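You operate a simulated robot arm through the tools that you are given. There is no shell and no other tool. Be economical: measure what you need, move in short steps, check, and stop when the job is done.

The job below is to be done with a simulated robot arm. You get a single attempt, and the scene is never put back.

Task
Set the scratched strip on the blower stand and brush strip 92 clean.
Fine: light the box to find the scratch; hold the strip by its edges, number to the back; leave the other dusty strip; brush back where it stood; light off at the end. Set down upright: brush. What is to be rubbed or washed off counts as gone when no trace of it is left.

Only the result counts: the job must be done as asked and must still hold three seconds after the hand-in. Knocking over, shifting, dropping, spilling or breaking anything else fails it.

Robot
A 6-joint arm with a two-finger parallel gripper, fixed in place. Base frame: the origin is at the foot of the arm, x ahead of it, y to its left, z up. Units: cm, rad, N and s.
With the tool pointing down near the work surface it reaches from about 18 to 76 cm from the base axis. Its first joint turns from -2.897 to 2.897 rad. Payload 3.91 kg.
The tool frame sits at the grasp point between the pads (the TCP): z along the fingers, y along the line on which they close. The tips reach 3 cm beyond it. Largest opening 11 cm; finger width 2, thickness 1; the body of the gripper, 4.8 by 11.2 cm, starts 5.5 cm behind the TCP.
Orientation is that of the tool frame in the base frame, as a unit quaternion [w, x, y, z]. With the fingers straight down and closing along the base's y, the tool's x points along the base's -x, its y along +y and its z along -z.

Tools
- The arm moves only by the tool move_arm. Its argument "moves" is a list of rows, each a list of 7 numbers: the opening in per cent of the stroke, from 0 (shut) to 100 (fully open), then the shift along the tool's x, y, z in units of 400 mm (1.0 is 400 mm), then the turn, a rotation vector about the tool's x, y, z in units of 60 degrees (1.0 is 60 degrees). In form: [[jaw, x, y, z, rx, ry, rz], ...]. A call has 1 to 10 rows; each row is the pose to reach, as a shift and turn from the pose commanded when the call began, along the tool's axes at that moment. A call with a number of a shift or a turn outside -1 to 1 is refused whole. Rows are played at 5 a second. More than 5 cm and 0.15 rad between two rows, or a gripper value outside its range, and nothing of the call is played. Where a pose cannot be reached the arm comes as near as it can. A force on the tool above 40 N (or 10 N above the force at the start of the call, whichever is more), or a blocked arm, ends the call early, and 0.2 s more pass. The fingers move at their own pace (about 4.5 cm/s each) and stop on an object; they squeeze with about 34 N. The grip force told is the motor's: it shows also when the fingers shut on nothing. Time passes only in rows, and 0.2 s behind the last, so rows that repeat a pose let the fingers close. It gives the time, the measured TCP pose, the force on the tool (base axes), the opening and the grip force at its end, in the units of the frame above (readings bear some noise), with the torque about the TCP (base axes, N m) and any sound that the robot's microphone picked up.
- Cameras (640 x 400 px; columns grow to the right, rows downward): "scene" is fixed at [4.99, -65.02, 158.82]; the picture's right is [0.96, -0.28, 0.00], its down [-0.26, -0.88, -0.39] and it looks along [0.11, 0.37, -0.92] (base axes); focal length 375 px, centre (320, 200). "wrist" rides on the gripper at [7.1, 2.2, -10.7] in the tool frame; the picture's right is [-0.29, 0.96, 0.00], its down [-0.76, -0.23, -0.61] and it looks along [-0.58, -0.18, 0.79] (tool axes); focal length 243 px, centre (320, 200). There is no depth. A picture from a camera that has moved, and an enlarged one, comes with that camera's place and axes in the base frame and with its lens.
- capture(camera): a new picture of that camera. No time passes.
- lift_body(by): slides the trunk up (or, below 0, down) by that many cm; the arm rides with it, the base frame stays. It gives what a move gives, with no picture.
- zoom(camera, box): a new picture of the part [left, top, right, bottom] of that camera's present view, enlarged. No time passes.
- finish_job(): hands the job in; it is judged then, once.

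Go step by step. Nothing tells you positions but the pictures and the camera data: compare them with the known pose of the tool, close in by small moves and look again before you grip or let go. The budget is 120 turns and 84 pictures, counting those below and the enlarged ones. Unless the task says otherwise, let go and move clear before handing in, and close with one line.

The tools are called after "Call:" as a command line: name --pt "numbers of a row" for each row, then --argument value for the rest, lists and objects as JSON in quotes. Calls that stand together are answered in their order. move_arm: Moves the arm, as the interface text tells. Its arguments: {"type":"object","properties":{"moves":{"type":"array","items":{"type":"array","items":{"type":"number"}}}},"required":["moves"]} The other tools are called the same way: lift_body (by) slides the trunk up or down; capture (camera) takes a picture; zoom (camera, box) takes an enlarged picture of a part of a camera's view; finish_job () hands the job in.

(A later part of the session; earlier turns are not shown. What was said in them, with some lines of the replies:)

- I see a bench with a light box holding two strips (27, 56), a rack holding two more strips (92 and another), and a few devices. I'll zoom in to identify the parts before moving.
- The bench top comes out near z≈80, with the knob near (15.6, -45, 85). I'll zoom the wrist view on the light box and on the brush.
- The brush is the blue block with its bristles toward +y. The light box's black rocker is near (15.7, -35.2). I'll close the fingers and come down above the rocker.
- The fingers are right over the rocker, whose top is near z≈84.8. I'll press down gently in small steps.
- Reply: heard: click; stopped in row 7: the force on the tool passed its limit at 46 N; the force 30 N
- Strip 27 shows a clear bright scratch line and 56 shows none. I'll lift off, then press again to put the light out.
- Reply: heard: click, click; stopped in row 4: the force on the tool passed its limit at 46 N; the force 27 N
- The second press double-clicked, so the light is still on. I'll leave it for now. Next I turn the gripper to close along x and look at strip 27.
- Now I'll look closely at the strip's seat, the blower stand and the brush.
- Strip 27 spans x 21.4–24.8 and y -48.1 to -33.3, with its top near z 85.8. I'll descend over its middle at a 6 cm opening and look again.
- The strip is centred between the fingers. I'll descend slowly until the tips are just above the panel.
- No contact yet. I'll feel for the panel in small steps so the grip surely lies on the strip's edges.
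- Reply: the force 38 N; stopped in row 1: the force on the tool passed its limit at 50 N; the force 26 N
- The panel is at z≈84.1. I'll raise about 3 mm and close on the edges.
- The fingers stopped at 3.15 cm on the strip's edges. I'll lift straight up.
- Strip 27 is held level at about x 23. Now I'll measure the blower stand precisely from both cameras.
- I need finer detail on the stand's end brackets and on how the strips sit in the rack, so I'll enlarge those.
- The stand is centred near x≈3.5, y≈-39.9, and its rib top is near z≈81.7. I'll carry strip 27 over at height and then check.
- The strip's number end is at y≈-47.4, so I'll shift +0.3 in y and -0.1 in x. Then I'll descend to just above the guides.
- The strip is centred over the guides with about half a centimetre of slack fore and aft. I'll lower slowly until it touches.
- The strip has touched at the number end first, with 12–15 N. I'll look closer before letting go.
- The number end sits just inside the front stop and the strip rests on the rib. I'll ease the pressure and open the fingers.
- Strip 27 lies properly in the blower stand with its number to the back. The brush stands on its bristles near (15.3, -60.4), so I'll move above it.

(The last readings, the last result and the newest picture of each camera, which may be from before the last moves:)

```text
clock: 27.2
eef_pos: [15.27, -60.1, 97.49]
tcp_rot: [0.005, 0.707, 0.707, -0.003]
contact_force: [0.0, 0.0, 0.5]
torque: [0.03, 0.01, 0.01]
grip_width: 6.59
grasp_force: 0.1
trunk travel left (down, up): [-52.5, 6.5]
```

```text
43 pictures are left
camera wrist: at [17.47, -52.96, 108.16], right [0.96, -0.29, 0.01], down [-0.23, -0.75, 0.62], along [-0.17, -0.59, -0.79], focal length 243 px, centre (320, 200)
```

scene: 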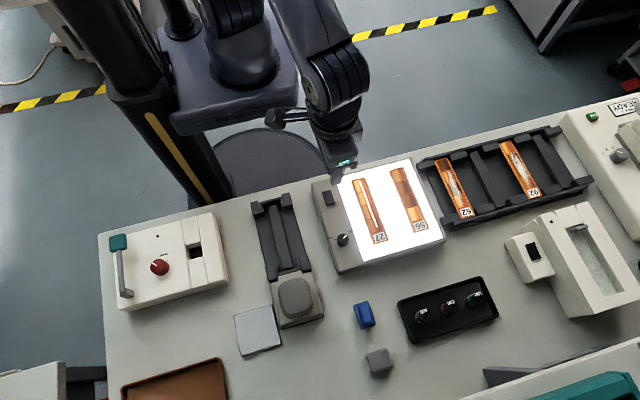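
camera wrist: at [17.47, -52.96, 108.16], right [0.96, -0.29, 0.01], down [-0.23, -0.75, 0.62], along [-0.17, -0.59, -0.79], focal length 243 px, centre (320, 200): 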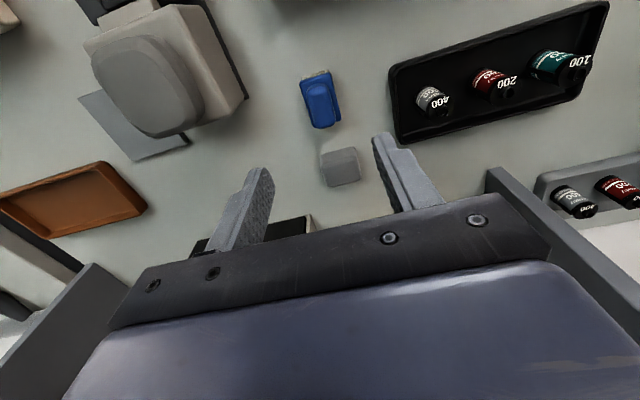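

Call:
zoom --camera "wrist" --box '[280, 60, 360, 140]'

Call:
zoom --camera "scene" --box '[344, 295, 384, 335]'

```text
5.00 times, centred on (320, 100) of wrist
camera zoom: at [17.47, -52.96, 108.16], right [0.96, -0.29, 0.01], down [-0.23, -0.75, 0.62], along [-0.17, -0.59, -0.79], focal length 1213 px, centre (320, 700)
```

zoom: 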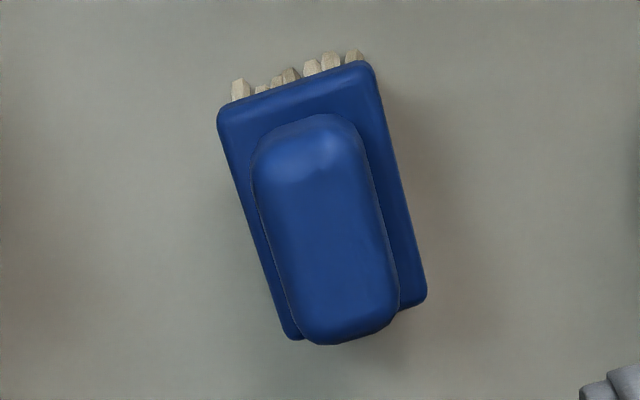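

```text
10.00 times, centred on (364, 315) of scene
camera zoom: at [4.99, -65.02, 158.82], right [0.96, -0.28, 0.0], down [-0.26, -0.88, -0.39], along [0.11, 0.37, -0.92], focal length 3747 px, centre (-120, -950)
```

zoom: 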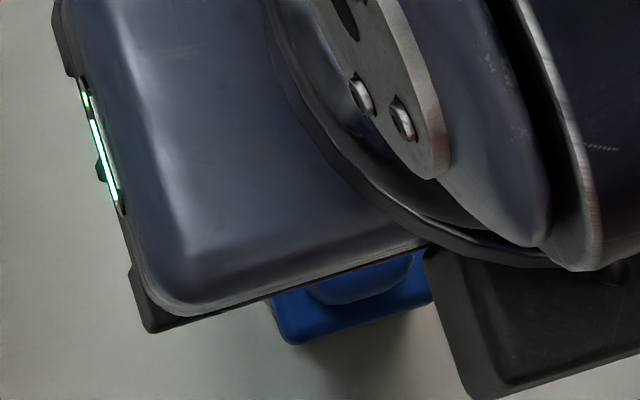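

The brush is aligned with y: x 14.3–17.25, centre (15.75, -59.95), handle top near z 84.4. I'll lower the open fingers around it.

Call:
move_arm --pt "60 0.0 0.011 0.1 0 0 0" --pt "60 0.0 0.011 0.2 0 0 0" --pt "60 0.0 0.011 0.26 0 0 0" --pt "60 0.0 0.011 0.285 0 0 0" --pt "60 0.0 0.011 0.285 0 0 0"

Call:
zoom --camera "wrist" --box '[230, 90, 410, 230]'

```text
clock: 28.4
eef_pos: [15.57, -60.23, 85.96]
tcp_rot: [0.006, 0.707, 0.707, -0.003]
contact_force: [0.1, 0.1, 0.5]
torque: [-0.01, 0.02, 0.01]
grip_width: 6.58
grasp_force: 0.0
trunk travel left (down, up): [-52.5, 6.5]
```

```text
2.86 times, centred on (320, 160) of wrist
camera zoom: at [17.81, -53.05, 96.68], right [0.96, -0.29, 0.01], down [-0.23, -0.75, 0.62], along [-0.17, -0.59, -0.79], focal length 693 px, centre (320, 314)
```

zoom: 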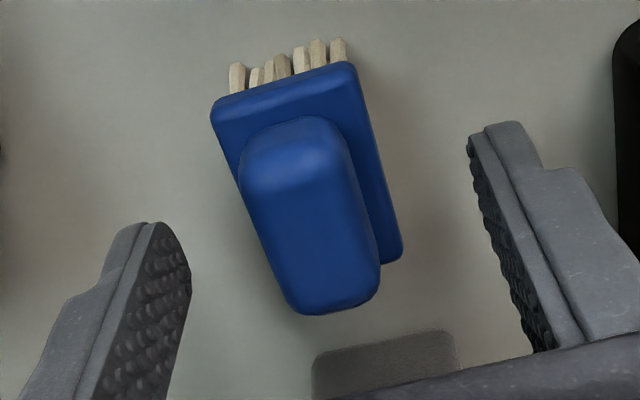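

The fingers straddle the brush evenly. I'll lower a bit more and close on its body.

Call:
move_arm --pt "60 0.003 0.001 0.008 0 0 0" --pt "60 0.003 0.001 0.015 0 0 0" --pt "45 0.003 0.001 0.015 0 0 0" --pt "35 0.003 0.001 0.015 0 0 0" --pt "25 0.003 0.001 0.015 0 0 0" --pt "20 0.003 0.001 0.015 0 0 0" --pt "20 0.003 0.001 0.015 0 0 0" --pt "20 0.003 0.001 0.015 0 0 0"

Call:
zoom --camera "wrist" --box '[230, 90, 410, 230]'

```text
clock: 30.2
eef_pos: [15.73, -60.18, 85.44]
tcp_rot: [0.006, 0.706, 0.708, -0.003]
contact_force: [-0.5, -0.4, 1.0]
torque: [-0.05, -0.02, -0.03]
grip_width: 3.08
grasp_force: 33.9
trunk travel left (down, up): [-52.5, 6.5]
```

```text
2.86 times, centred on (320, 160) of wrist
camera zoom: at [17.89, -52.94, 96.1], right [0.96, -0.29, 0.01], down [-0.23, -0.75, 0.62], along [-0.17, -0.59, -0.79], focal length 693 px, centre (320, 314)
```

zoom: 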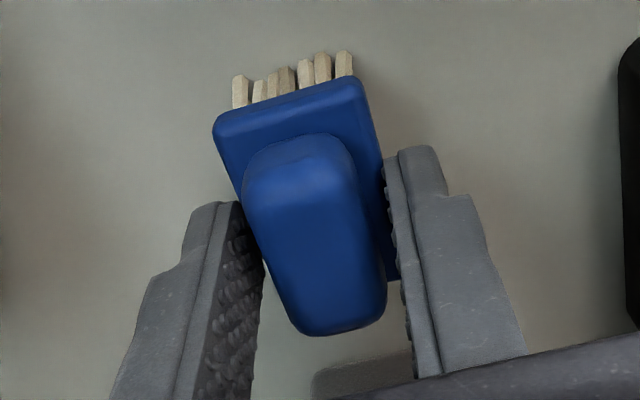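

Brush is gripped at TCP (15.73, -60.2, 85.45), which I'll reuse for putting it back. I'll lift, go back over y≈-41, then along x to strip 92 near x≈60.

Call:
move_arm --pt "20 0 0 -0.03 0 0 0" --pt "20 0 0 -0.12 0 0 0" --pt "20 0 0 -0.23 0 0 0" --pt "20 0 0 -0.34 0 0 0" --pt "20 0.12 0 -0.34 0 0 0" --pt "20 0.24 0 -0.34 0 0 0" --pt "20 0.36 0 -0.34 0 0 0" --pt "20 0.48 0 -0.34 0 0 0" --pt "20 0.48 0 -0.34 0 0 0"

Call:
move_arm --pt "20 0 0.11 0 0 0 0" --pt "20 0 0.22 0 0 0 0" --pt "20 0 0.33 0 0 0 0" --pt "20 0 0.44 0 0 0 0" --pt "20 0 0.55 0 0 0 0" --pt "20 0 0.66 0 0 0 0" --pt "20 0 0.77 0 0 0 0" --pt "20 0 0.88 0 0 0 0" --pt "20 0 0.98 0 0 0 0" --pt "20 0 0.98 0 0 0 0"

Call:
capture --camera "wrist"

Call:
capture --camera "scene"

```text
clock: 32.2
eef_pos: [15.69, -40.78, 98.72]
tcp_rot: [0.005, 0.707, 0.707, -0.003]
contact_force: [-0.3, -0.1, -0.3]
torque: [-0.02, -0.02, 0.0]
grip_width: 3.08
grasp_force: 34.5
trunk travel left (down, up): [-52.5, 6.5]
```

```text
clock: 34.4
eef_pos: [54.85, -40.61, 99.08]
tcp_rot: [0.006, 0.707, 0.708, -0.003]
contact_force: [-0.5, 0.2, -0.4]
torque: [0.02, 0.01, 0.01]
grip_width: 3.08
grasp_force: 34.1
trunk travel left (down, up): [-52.5, 6.5]
```

```text
38 pictures are left
camera wrist: at [57.0, -33.47, 109.69], right [0.96, -0.29, 0.01], down [-0.23, -0.75, 0.62], along [-0.17, -0.59, -0.79], focal length 243 px, centre (320, 200)
```

wrist: 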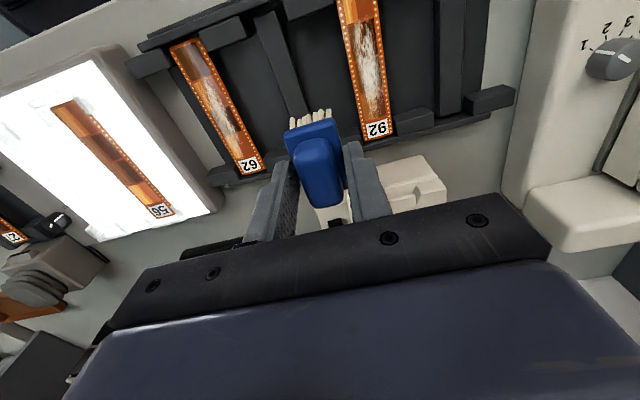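

```text
37 pictures are left
```

scene: 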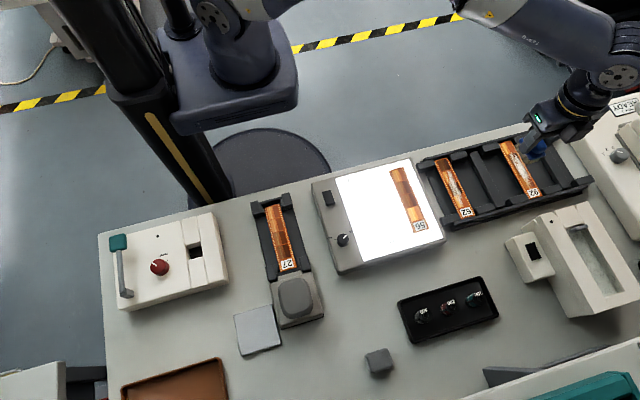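

The light box is still lit and strip 92 lies at x≈60.5, y -32.5 to -47, top near z 82. I'll move over it and come down partway.

Call:
move_arm --pt "20 0.008 0.07 0 0 0 0" --pt "20 0.015 0.1425 0 0 0 0" --pt "20 0.015 0.1425 0.08 0 0 0" --pt "20 0.015 0.1425 0.16 0 0 0" --pt "20 0.015 0.1425 0.22 0 0 0" --pt "20 0.015 0.1425 0.22 0 0 0"

Call:
capture --camera "wrist"

Call:
zoom --camera "scene" --box '[480, 110, 580, 210]'

```text
clock: 35.8
eef_pos: [60.78, -40.17, 90.13]
tcp_rot: [0.005, 0.707, 0.707, -0.003]
contact_force: [-0.5, 0.2, 0.6]
torque: [0.01, 0.01, 0.01]
grip_width: 3.06
grasp_force: 34.2
trunk travel left (down, up): [-52.5, 6.5]
```

```text
36 pictures are left
camera wrist: at [62.95, -33.06, 100.88], right [0.96, -0.29, 0.01], down [-0.23, -0.75, 0.62], along [-0.17, -0.59, -0.79], focal length 243 px, centre (320, 200)
```

wrist: 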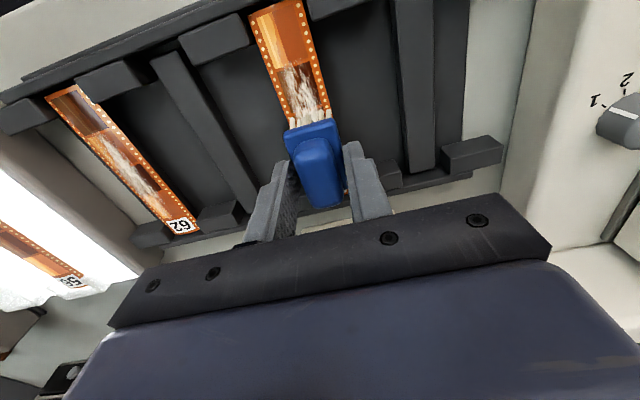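

```text
4.00 times, centred on (530, 160) of scene
camera zoom: at [4.99, -65.02, 158.82], right [0.96, -0.28, 0.0], down [-0.26, -0.88, -0.39], along [0.11, 0.37, -0.92], focal length 1499 px, centre (-520, 360)
```

zoom: 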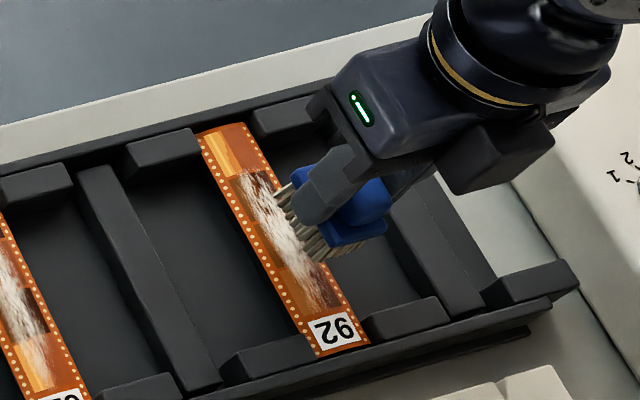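

The brush is in line with strip 92 in x. I'll shift to the front end of the dust (y≈-36) and lower gently until the bristles touch.

Call:
move_arm --pt "20 0.1 -0.003 0 0 0 0" --pt "20 0.1 -0.003 0.02 0 0 0" --pt "20 0.1 -0.003 0.04 0 0 0" --pt "20 0.1 -0.003 0.045 0 0 0" --pt "20 0.1 -0.003 0.045 0 0 0"

Call:
zoom --camera "scene" --box '[480, 110, 580, 210]'

```text
clock: 37.0
eef_pos: [60.47, -36.32, 88.26]
tcp_rot: [0.006, 0.706, 0.708, -0.003]
contact_force: [-0.1, -0.4, 0.5]
torque: [0.02, 0.02, -0.05]
grip_width: 3.07
grasp_force: 34.1
trunk travel left (down, up): [-52.5, 6.5]
```

```text
4.00 times, centred on (530, 160) of scene
camera zoom: at [4.99, -65.02, 158.82], right [0.96, -0.28, 0.0], down [-0.26, -0.88, -0.39], along [0.11, 0.37, -0.92], focal length 1499 px, centre (-520, 360)
```

zoom: 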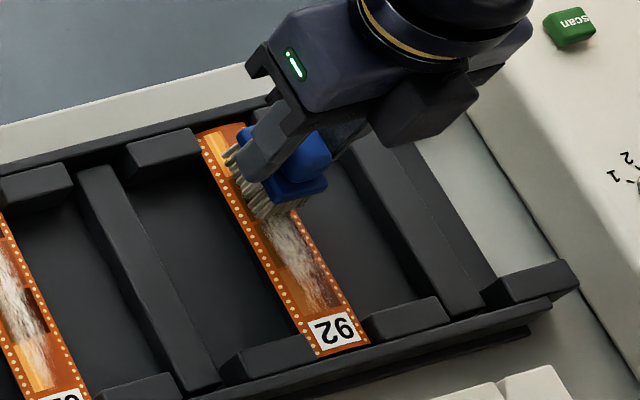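

Call:
move_arm --pt "20 0 0 0.005 0 0 0" --pt "20 0 0 0.005 0 0 0"

Call:
move_arm --pt "20 0 0 0.005 0 0 0" --pt "20 0 0 0.005 0 0 0"

Call:
move_arm --pt "20 0 0 0.003 0 0 0" --pt "20 0 0 0.003 0 0 0"

```text
clock: 37.6
eef_pos: [60.51, -36.38, 88.06]
tcp_rot: [0.006, 0.707, 0.707, -0.003]
contact_force: [0.2, 0.1, 0.0]
torque: [0.0, 0.01, -0.01]
grip_width: 3.07
grasp_force: 33.7
trunk travel left (down, up): [-52.5, 6.5]
```

```text
clock: 38.2
eef_pos: [60.54, -36.39, 87.94]
tcp_rot: [0.005, 0.707, 0.707, -0.003]
contact_force: [0.3, 0.1, 0.7]
torque: [0.01, 0.0, 0.03]
grip_width: 3.08
grasp_force: 33.9
trunk travel left (down, up): [-52.5, 6.5]
```

```text
clock: 38.8
eef_pos: [60.59, -36.35, 87.86]
tcp_rot: [0.007, 0.706, 0.708, -0.003]
contact_force: [-0.3, -0.3, 6.2]
torque: [-0.01, 0.0, 0.03]
grip_width: 3.06
grasp_force: 34.7
trunk travel left (down, up): [-52.5, 6.5]
```

The bristles touch with about 6 N, evenly. I'll sweep toward the back.

Call:
move_arm --pt "20 -0.03 0 0 0 0 0" --pt "20 -0.06 0 0 0 0 0" --pt "20 -0.09 0 0 0 0 0" --pt "20 -0.12 0 0 0 0 0" --pt "20 -0.15 0 0 0 0 0" --pt "20 -0.18 0 0 0 0 0" --pt "20 -0.195 0 0 0 0 0"

Call:
zoom --camera "scene" --box '[480, 110, 580, 210]'

```text
clock: 40.4
eef_pos: [60.35, -44.12, 87.95]
tcp_rot: [0.006, 0.707, 0.708, -0.003]
contact_force: [-0.3, 1.4, 3.5]
torque: [0.06, -0.03, 0.0]
grip_width: 3.08
grasp_force: 34.3
trunk travel left (down, up): [-52.5, 6.5]
```

```text
4.00 times, centred on (530, 160) of scene
camera zoom: at [4.99, -65.02, 158.82], right [0.96, -0.28, 0.0], down [-0.26, -0.88, -0.39], along [0.11, 0.37, -0.92], focal length 1499 px, centre (-520, 360)
```

zoom: 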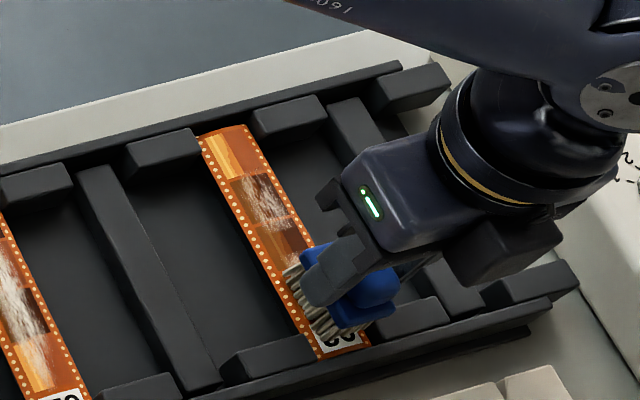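

The dust is thinning. I'll sweep back with slightly more pressure and a little side offset.

Call:
move_arm --pt "20 0.03 0.004 0.002 0 0 0" --pt "20 0.06 0.004 0.002 0 0 0" --pt "20 0.09 0.004 0.002 0 0 0" --pt "20 0.12 0.004 0.002 0 0 0" --pt "20 0.15 0.004 0.002 0 0 0" --pt "20 0.18 0.004 0.002 0 0 0" --pt "20 0.205 0.004 0.002 0 0 0"

Call:
move_arm --pt "20 -0.03 -0.004 0 0 0 0" --pt "20 -0.06 -0.008 0 0 0 0" --pt "20 -0.09 -0.008 0 0 0 0" --pt "20 -0.12 -0.008 0 0 0 0" --pt "20 -0.15 -0.008 0 0 0 0" --pt "20 -0.18 -0.008 0 0 0 0" --pt "20 -0.205 -0.008 0 0 0 0"

Call:
zoom --camera "scene" --box '[480, 110, 580, 210]'

```text
clock: 42.0
eef_pos: [60.75, -35.86, 87.78]
tcp_rot: [0.007, 0.706, 0.708, -0.002]
contact_force: [0.3, -6.0, 22.8]
torque: [-0.29, 0.04, 0.04]
grip_width: 3.05
grasp_force: 34.3
trunk travel left (down, up): [-52.5, 6.5]
```

```text
clock: 43.6
eef_pos: [60.28, -44.16, 87.92]
tcp_rot: [0.006, 0.708, 0.707, -0.003]
contact_force: [-0.7, 2.2, 9.9]
torque: [0.18, -0.02, 0.04]
grip_width: 3.07
grasp_force: 33.9
trunk travel left (down, up): [-52.5, 6.5]
```

```text
4.00 times, centred on (530, 160) of scene
camera zoom: at [4.99, -65.02, 158.82], right [0.96, -0.28, 0.0], down [-0.26, -0.88, -0.39], along [0.11, 0.37, -0.92], focal length 1499 px, centre (-520, 360)
```

zoom: 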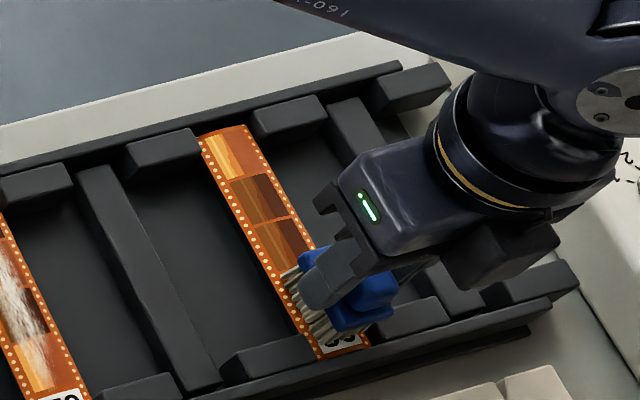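

Front frames are clean now. I'll make one more light pass forward, then lift and inspect.

Call:
move_arm --pt "20 0.03 0.006 -0.001 0 0 0" --pt "20 0.06 0.006 -0.002 0 0 0" --pt "20 0.09 0.006 -0.002 0 0 0" --pt "20 0.12 0.006 -0.003 0 0 0" --pt "20 0.15 0.006 -0.004 0 0 0" --pt "20 0.18 0.006 -0.004 0 0 0" --pt "20 0.18 0.006 -0.03 0 0 0" --pt "20 0.18 0.006 -0.1 0 0 0" --pt "20 0.18 0.006 -0.2 0 0 0" --pt "20 0.18 0.006 -0.25 0 0 0"

Call:
zoom --camera "scene" --box '[490, 130, 550, 200]'

Call:
zoom --camera "wrist" --box '[220, 0, 420, 160]'

```text
clock: 45.8
eef_pos: [60.43, -36.79, 97.91]
tcp_rot: [0.006, 0.707, 0.707, -0.002]
contact_force: [-0.3, 0.7, -0.5]
torque: [-0.03, -0.01, 0.02]
grip_width: 3.08
grasp_force: 34.3
trunk travel left (down, up): [-52.5, 6.5]
```

```text
5.71 times, centred on (520, 165) of scene
camera zoom: at [4.99, -65.02, 158.82], right [0.96, -0.28, 0.0], down [-0.26, -0.88, -0.39], along [0.11, 0.37, -0.92], focal length 2141 px, centre (-823, 400)
```

zoom: 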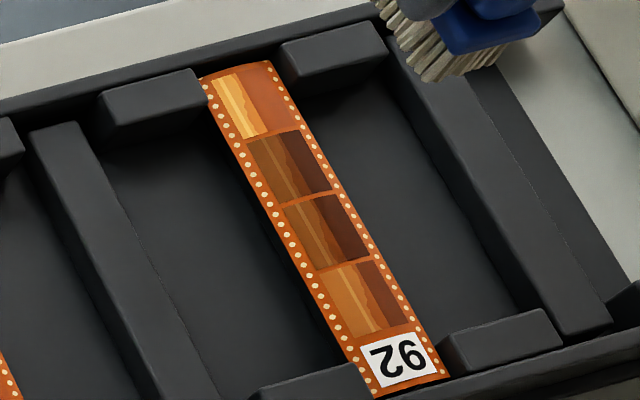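

```text
2.50 times, centred on (320, 80) of wrist
camera zoom: at [62.66, -29.6, 108.61], right [0.96, -0.29, 0.01], down [-0.23, -0.75, 0.62], along [-0.17, -0.59, -0.79], focal length 606 px, centre (320, 500)
```

zoom: 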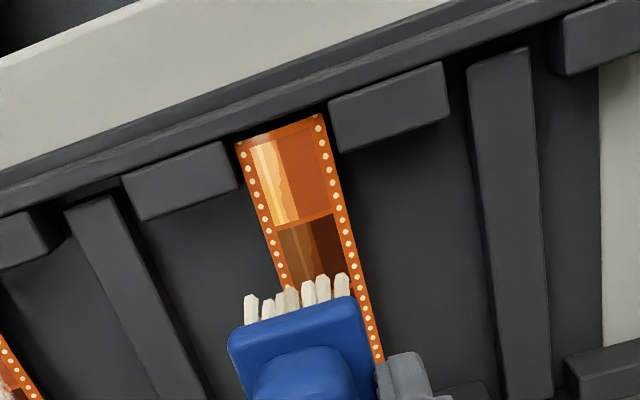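

Strip 92 is clean and still in place. I'll carry the brush back along the same route.

Call:
move_arm --pt "20 0 -0.1 0 0 0 0" --pt "20 0 -0.2 0 0 0 0" --pt "20 0 -0.3 0 0 0 0" --pt "20 0 -0.4 0 0 0 0" --pt "20 0 -0.5 0 0 0 0" --pt "20 0 -0.6 0 0 0 0" --pt "20 0 -0.7 0 0 0 0" --pt "20 0 -0.8 0 0 0 0" --pt "20 0 -0.9 0 0 0 0" --pt "20 0 -1.0 0 0 0 0"

Call:
move_arm --pt "20 0 -0.1215 0 0 0 0" --pt "20 -0.1 -0.1215 0 0 0 0" --pt "20 -0.2 -0.1215 0 0 0 0" --pt "20 -0.3 -0.1215 0 0 0 0" --pt "20 -0.4 -0.1215 0 0 0 0" --pt "20 -0.5 -0.1215 0 0 0 0" --pt "20 -0.58 -0.1215 0 0 0 0" --pt "20 -0.58 -0.1215 0.1 0 0 0" --pt "20 -0.58 -0.1215 0.2 0 0 0" --pt "20 -0.58 -0.1215 0.26 0 0 0"

Call:
move_arm --pt "20 0 0 0.02 0 0 0" --pt "20 0 0 0.035 0 0 0" --pt "20 0 0 0.044 0 0 0" --pt "20 0 0 0.044 0 0 0"

Call:
capture --camera "wrist"

```text
clock: 48.0
eef_pos: [20.48, -37.05, 97.66]
tcp_rot: [0.006, 0.707, 0.708, -0.003]
contact_force: [-0.2, 0.1, -0.4]
torque: [0.01, 0.01, -0.02]
grip_width: 3.09
grasp_force: 34.1
trunk travel left (down, up): [-52.5, 6.5]
```

```text
clock: 50.2
eef_pos: [15.53, -60.27, 87.44]
tcp_rot: [0.006, 0.707, 0.707, -0.004]
contact_force: [1.3, 0.4, -0.2]
torque: [0.06, -0.02, -0.01]
grip_width: 3.06
grasp_force: 34.5
trunk travel left (down, up): [-52.5, 6.5]
```

```text
clock: 51.2
eef_pos: [15.84, -60.3, 85.72]
tcp_rot: [0.005, 0.707, 0.708, -0.003]
contact_force: [0.1, 0.4, -0.7]
torque: [0.0, 0.01, 0.03]
grip_width: 3.05
grasp_force: 34.1
trunk travel left (down, up): [-52.5, 6.5]
```

```text
29 pictures are left
camera wrist: at [17.93, -52.93, 96.41], right [0.96, -0.29, 0.01], down [-0.23, -0.75, 0.62], along [-0.17, -0.59, -0.79], focal length 243 px, centre (320, 200)
```

wrist: 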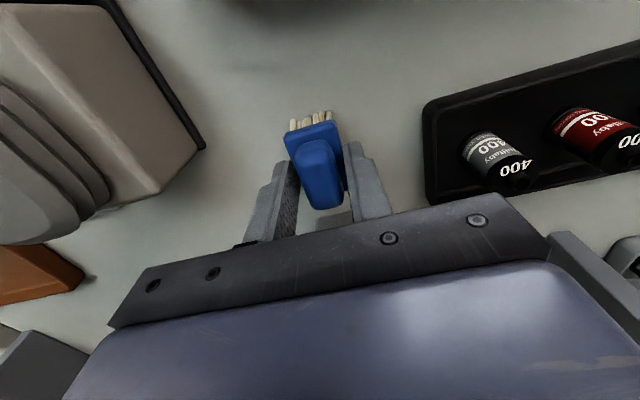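

I'm about 2 mm above the brush's spot. I'll lower the rest until it lightly touches.

Call:
move_arm --pt "20 0 0 0.003 0 0 0" --pt "20 0 0 0.006 0 0 0" --pt "20 0 0 0.006 0 0 0"

```text
clock: 52.0
eef_pos: [15.78, -60.13, 85.51]
tcp_rot: [0.006, 0.706, 0.708, -0.003]
contact_force: [-0.1, -0.9, -0.9]
torque: [-0.03, 0.01, 0.02]
grip_width: 3.05
grasp_force: 34.1
trunk travel left (down, up): [-52.5, 6.5]
```

Call:
move_arm --pt "20 0 0 0.003 0 0 0" --pt "20 0 0 0.003 0 0 0"

```text
clock: 52.6
eef_pos: [15.81, -60.09, 85.29]
tcp_rot: [0.006, 0.706, 0.708, -0.002]
contact_force: [-0.2, 1.0, 3.0]
torque: [0.01, -0.02, 0.0]
grip_width: 3.04
grasp_force: 34.2
trunk travel left (down, up): [-52.5, 6.5]
```

The brush touches the bench with 3 N. I'll release it and rise.

Call:
move_arm --pt "30 0 0 0 0 0 0" --pt "40 0 0 0 0 0 0" --pt "55 0 0 0 0 0 0" --pt "60 0 0 0 0 0 0" --pt "60 0 0 0 0 0 0" --pt "60 0 0 -0.05 0 0 0" --pt "60 0 0 -0.15 0 0 0" --pt "60 0 0 -0.25 0 0 0" --pt "60 0 0 -0.35 0 0 0" --pt "60 0 0 -0.35 0 0 0"

Call:
zoom --camera "wrist" --box '[280, 60, 360, 140]'

```text
clock: 54.8
eef_pos: [15.61, -59.94, 99.47]
tcp_rot: [0.005, 0.707, 0.707, -0.003]
contact_force: [0.8, 0.5, -0.1]
torque: [-0.02, 0.0, 0.0]
grip_width: 6.58
grasp_force: 0.1
trunk travel left (down, up): [-52.5, 6.5]
```

```text
5.00 times, centred on (320, 100) of wrist
camera zoom: at [17.86, -52.72, 110.02], right [0.96, -0.29, 0.01], down [-0.23, -0.75, 0.62], along [-0.17, -0.59, -0.79], focal length 1213 px, centre (320, 700)
```

zoom: 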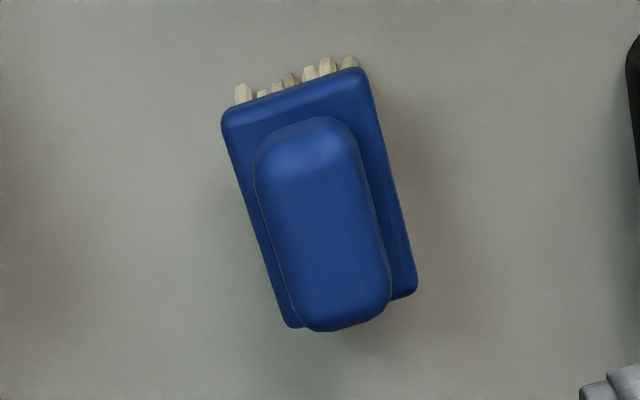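

The brush is back upright where it stood. Next I switch the light off: shut fingers, go above the rocker.

Call:
move_arm --pt "0 0.1 0 0 0 0 0" --pt "0 0.2 0 0 0 0 0" --pt "0 0.3 0 0 0 0 0" --pt "0 0.4 0 0 0 0 0" --pt "0 0.5 0.002 0 0 0 0" --pt "0 0.61 0.002 0 0 0 0" --pt "0 0.62 0.002 0.1 0 0 0" --pt "0 0.62 0.002 0.2 0 0 0" --pt "0 0.62 0.002 0.26 0 0 0" --pt "0 0.62 0.002 0.26 0 0 0"

Call:
move_arm --pt "0 0 0 0.005 0 0 0" --pt "0 0 0 0.01 0 0 0" --pt "0 0 0 0.013 0 0 0"

```text
clock: 57.0
eef_pos: [15.95, -35.16, 88.46]
tcp_rot: [0.004, 0.706, 0.708, -0.003]
contact_force: [0.0, 0.7, -0.3]
torque: [0.0, 0.01, 0.01]
grip_width: 0.0
grasp_force: 33.5
trunk travel left (down, up): [-52.5, 6.5]
```

```text
clock: 57.8
eef_pos: [15.74, -35.35, 88.08]
tcp_rot: [0.005, 0.706, 0.708, -0.003]
contact_force: [-0.2, 0.2, 1.4]
torque: [0.03, -0.02, 0.0]
grip_width: 0.02
grasp_force: 34.3
trunk travel left (down, up): [-52.5, 6.5]
```

Call:
move_arm --pt "0 0 0 0.003 0 0 0" --pt "0 0 0 0.003 0 0 0"

```text
clock: 58.4
eef_pos: [15.72, -35.35, 87.86]
tcp_rot: [0.006, 0.707, 0.707, -0.003]
contact_force: [0.3, -1.6, 0.5]
torque: [-0.06, -0.03, 0.0]
grip_width: 0.02
grasp_force: 34.1
trunk travel left (down, up): [-52.5, 6.5]
```

Call:
move_arm --pt "0 0 0 0.003 0 0 0" --pt "0 0 0 0.003 0 0 0"

```text
clock: 59.0
eef_pos: [15.84, -35.36, 87.92]
tcp_rot: [0.006, 0.706, 0.708, -0.003]
contact_force: [0.3, 1.5, 17.8]
torque: [0.12, 0.03, -0.01]
grip_width: 0.0
grasp_force: 33.5
trunk travel left (down, up): [-52.5, 6.5]
```

Call:
move_arm --pt "0 0 0 0.002 0 0 0" --pt "0 0 0 0.002 0 0 0"

```text
clock: 59.6
eef_pos: [15.74, -35.35, 87.96]
tcp_rot: [0.007, 0.706, 0.708, -0.005]
contact_force: [2.0, 0.3, 36.2]
torque: [0.11, 0.04, -0.05]
grip_width: 0.0
grasp_force: 34.1
trunk travel left (down, up): [-52.5, 6.5]
```

Call:
move_arm --pt "0 0 0 0.001 0 0 0"

Call:
zoom --camera "scene" --box '[300, 120, 460, 280]'

```text
clock: 60.1
eef_pos: [15.8, -35.31, 87.8]
tcp_rot: [0.008, 0.706, 0.708, -0.005]
contact_force: [-0.7, 8.1, 25.7]
torque: [0.38, 0.11, -0.09]
grip_width: 0.0
grasp_force: 33.8
trunk travel left (down, up): [-52.5, 6.5]
stopped in row 1: the force on the tool passed its limit at 48 N (the readings are from after the stop); the commanded pose is now the measured one
```

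```text
2.50 times, centred on (380, 200) of scene
camera zoom: at [4.99, -65.02, 158.82], right [0.96, -0.28, 0.0], down [-0.26, -0.88, -0.39], along [0.11, 0.37, -0.92], focal length 937 px, centre (170, 200)
```

zoom: 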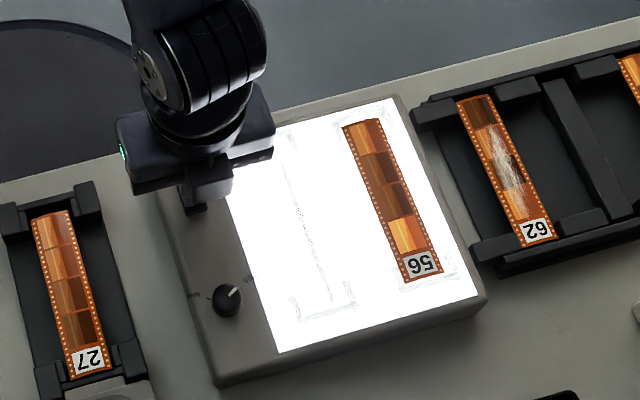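

No click and the light is still on. I'll rise clear, shift to the exact earlier press point, and press a little more briskly.

Call:
move_arm --pt "0 0.004 0 -0.02 0 0 0" --pt "0 0.007 0 -0.04 0 0 0" --pt "0 0.007 0 -0.04 0 0 0"

Call:
move_arm --pt "0 0 0 0.03 0 0 0" --pt "0 0 0 0.036 0 0 0" --pt "0 0 0 0.042 0 0 0"

```text
clock: 60.9
eef_pos: [15.77, -35.11, 89.32]
tcp_rot: [0.008, 0.706, 0.708, -0.004]
contact_force: [-0.1, -0.2, -0.2]
torque: [-0.02, 0.01, -0.03]
grip_width: 0.03
grasp_force: 34.0
trunk travel left (down, up): [-52.5, 6.5]
```

```text
clock: 61.7
eef_pos: [15.77, -35.18, 87.89]
tcp_rot: [0.008, 0.706, 0.708, -0.006]
contact_force: [1.1, 3.9, 32.2]
torque: [0.13, 0.09, -0.01]
grip_width: 0.0
grasp_force: 33.9
trunk travel left (down, up): [-52.5, 6.5]
```

Still no click, so I'll rise and inspect the rocker up close.

Call:
move_arm --pt "0 0 0 -0.03 0 0 0" --pt "0 0 0 -0.1 0 0 0" --pt "0 -0.05 0 -0.15 0 0 0" --pt "0 -0.1 0 -0.15 0 0 0" --pt "0 -0.1 0 -0.15 0 0 0"

Call:
zoom --camera "wrist" --box '[220, 0, 420, 140]'

Call:
zoom --camera "scene" --box '[310, 180, 350, 210]'

```text
clock: 62.9
eef_pos: [15.87, -39.13, 93.91]
tcp_rot: [0.006, 0.707, 0.708, -0.004]
contact_force: [-0.2, -0.6, 1.6]
torque: [0.03, -0.02, -0.05]
grip_width: 0.01
grasp_force: 34.4
trunk travel left (down, up): [-52.5, 6.5]
```

```text
2.86 times, centred on (320, 70) of wrist
camera zoom: at [18.08, -31.94, 104.45], right [0.96, -0.29, 0.01], down [-0.23, -0.75, 0.62], along [-0.17, -0.59, -0.79], focal length 693 px, centre (320, 571)
```

zoom: 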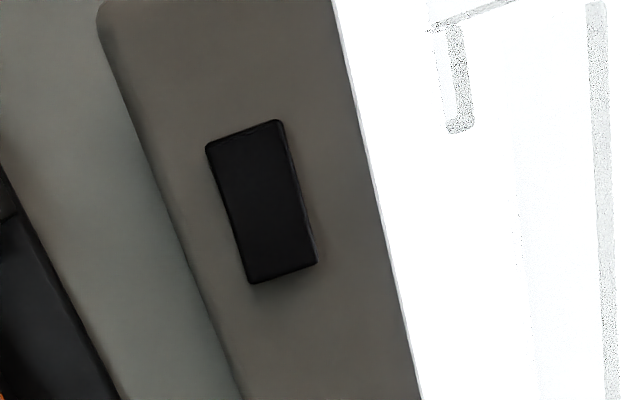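

```text
13.33 times, centred on (330, 195) of scene
camera zoom: at [4.99, -65.02, 158.82], right [0.96, -0.28, 0.0], down [-0.26, -0.88, -0.39], along [0.11, 0.37, -0.92], focal length 4995 px, centre (187, 267)
```

zoom: 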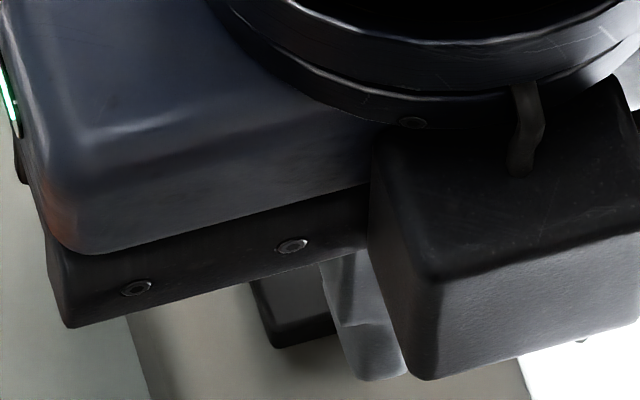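

It's a rocker spanning y -36.6 to -33.3, so pressing its middle does little. I'll press the back half first.

Call:
move_arm --pt "0 0.074 0 0 0 0 0" --pt "0 0.074 0 0.08 0 0 0" --pt "0 0.074 0 0.1325 0 0 0" --pt "0 0.074 0 0.1325 0 0 0"

Call:
move_arm --pt "0 0 0 0.006 0 0 0" --pt "0 0 0 0.012 0 0 0" --pt "0 0 0 0.018 0 0 0" --pt "0 0 0 0.021 0 0 0" --pt "0 0 0 0.024 0 0 0"

Call:
zoom --camera "scene" --box '[300, 120, 460, 280]'

```text
clock: 63.9
eef_pos: [15.74, -36.28, 88.4]
tcp_rot: [0.008, 0.707, 0.708, -0.004]
contact_force: [-0.1, 0.2, 0.4]
torque: [-0.02, 0.02, -0.02]
grip_width: 0.01
grasp_force: 33.9
trunk travel left (down, up): [-52.5, 6.5]
```

```text
clock: 65.0
eef_pos: [15.77, -36.39, 87.89]
tcp_rot: [0.01, 0.707, 0.707, -0.005]
contact_force: [-2.5, 4.3, 21.8]
torque: [0.35, 0.08, -0.01]
grip_width: 0.02
grasp_force: 33.6
trunk travel left (down, up): [-52.5, 6.5]
heard: click
stopped in row 5: the force on the tool passed its limit at 44 N (the readings are from after the stop); the commanded pose is now the measured one
```

```text
2.50 times, centred on (380, 200) of scene
camera zoom: at [4.99, -65.02, 158.82], right [0.96, -0.28, 0.0], down [-0.26, -0.88, -0.39], along [0.11, 0.37, -0.92], focal length 937 px, centre (170, 200)
```

zoom: 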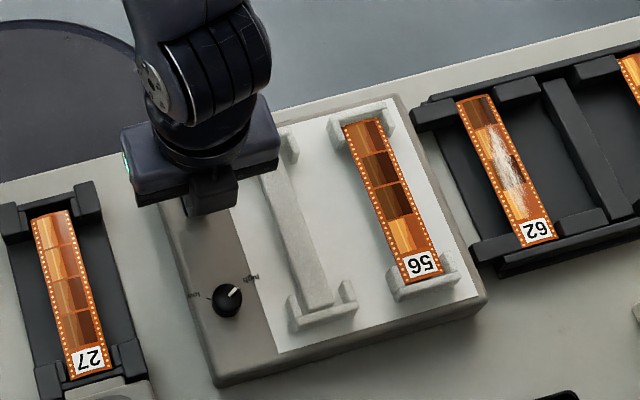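

The light is off. I'll rise straight up, open the fingers and take a last look.

Call:
move_arm --pt "0 0 0 -0.03 0 0 0" --pt "0 0 0 -0.1 0 0 0" --pt "0 0 0 -0.2 0 0 0" --pt "0 0 0 -0.3 0 0 0" --pt "0 0 0 -0.4 0 0 0" --pt "30 0 0 -0.45 0 0 0" --pt "30 0 0 -0.45 0 0 0"

Call:
capture --camera "scene"

Call:
zoom --camera "scene" --box '[490, 130, 550, 200]'

Call:
zoom --camera "scene" --box '[320, 280, 430, 390]'

```text
clock: 66.6
eef_pos: [15.72, -36.1, 105.61]
tcp_rot: [0.009, 0.708, 0.706, -0.006]
contact_force: [0.6, 0.1, 0.7]
torque: [-0.01, -0.01, -0.04]
grip_width: 3.3
grasp_force: 0.0
trunk travel left (down, up): [-52.5, 6.5]
```

```text
23 pictures are left
```

scene: 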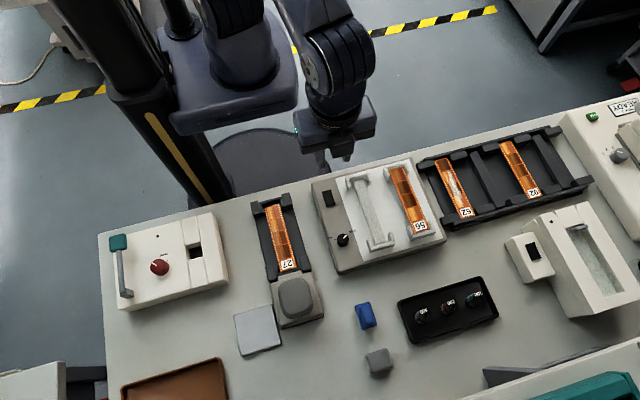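

```text
5.71 times, centred on (520, 165) of scene
camera zoom: at [4.99, -65.02, 158.82], right [0.96, -0.28, 0.0], down [-0.26, -0.88, -0.39], along [0.11, 0.37, -0.92], focal length 2141 px, centre (-823, 400)
```

zoom: 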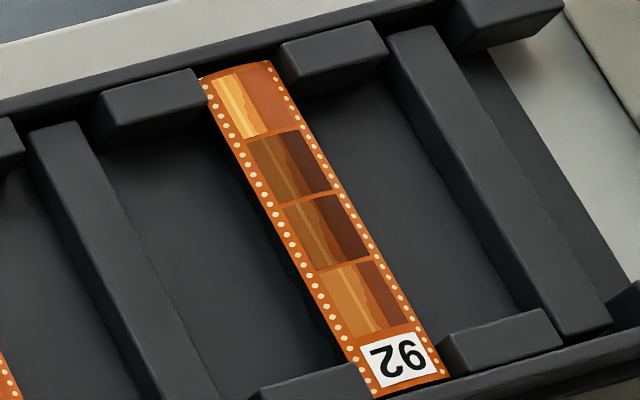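

```text
3.64 times, centred on (375, 335) of scene
camera zoom: at [4.99, -65.02, 158.82], right [0.96, -0.28, 0.0], down [-0.26, -0.88, -0.39], along [0.11, 0.37, -0.92], focal length 1362 px, centre (120, -291)
```

zoom: 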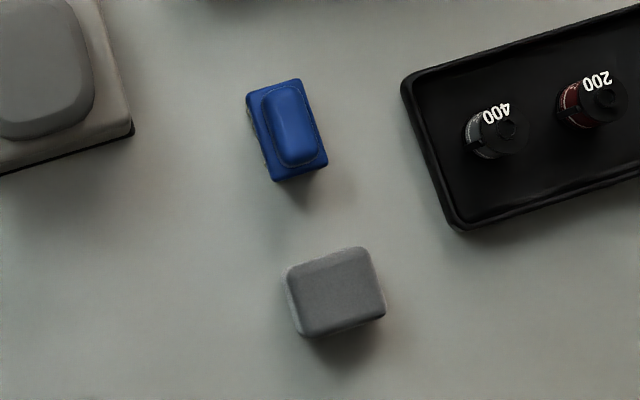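

Strip 27 is in the blower stand, strip 92 is clean, the brush is upright in its place and the light is off. I'll hand in.

Call:
finish_job

```text
The job is handed in.
```

The job is handed in: scratched strip 27 is on the blower stand with its number to the back, strip 92 is brushed clean, strip 62 was left dusty, the brush is upright within about 2 mm of where it stood, and the light is off.
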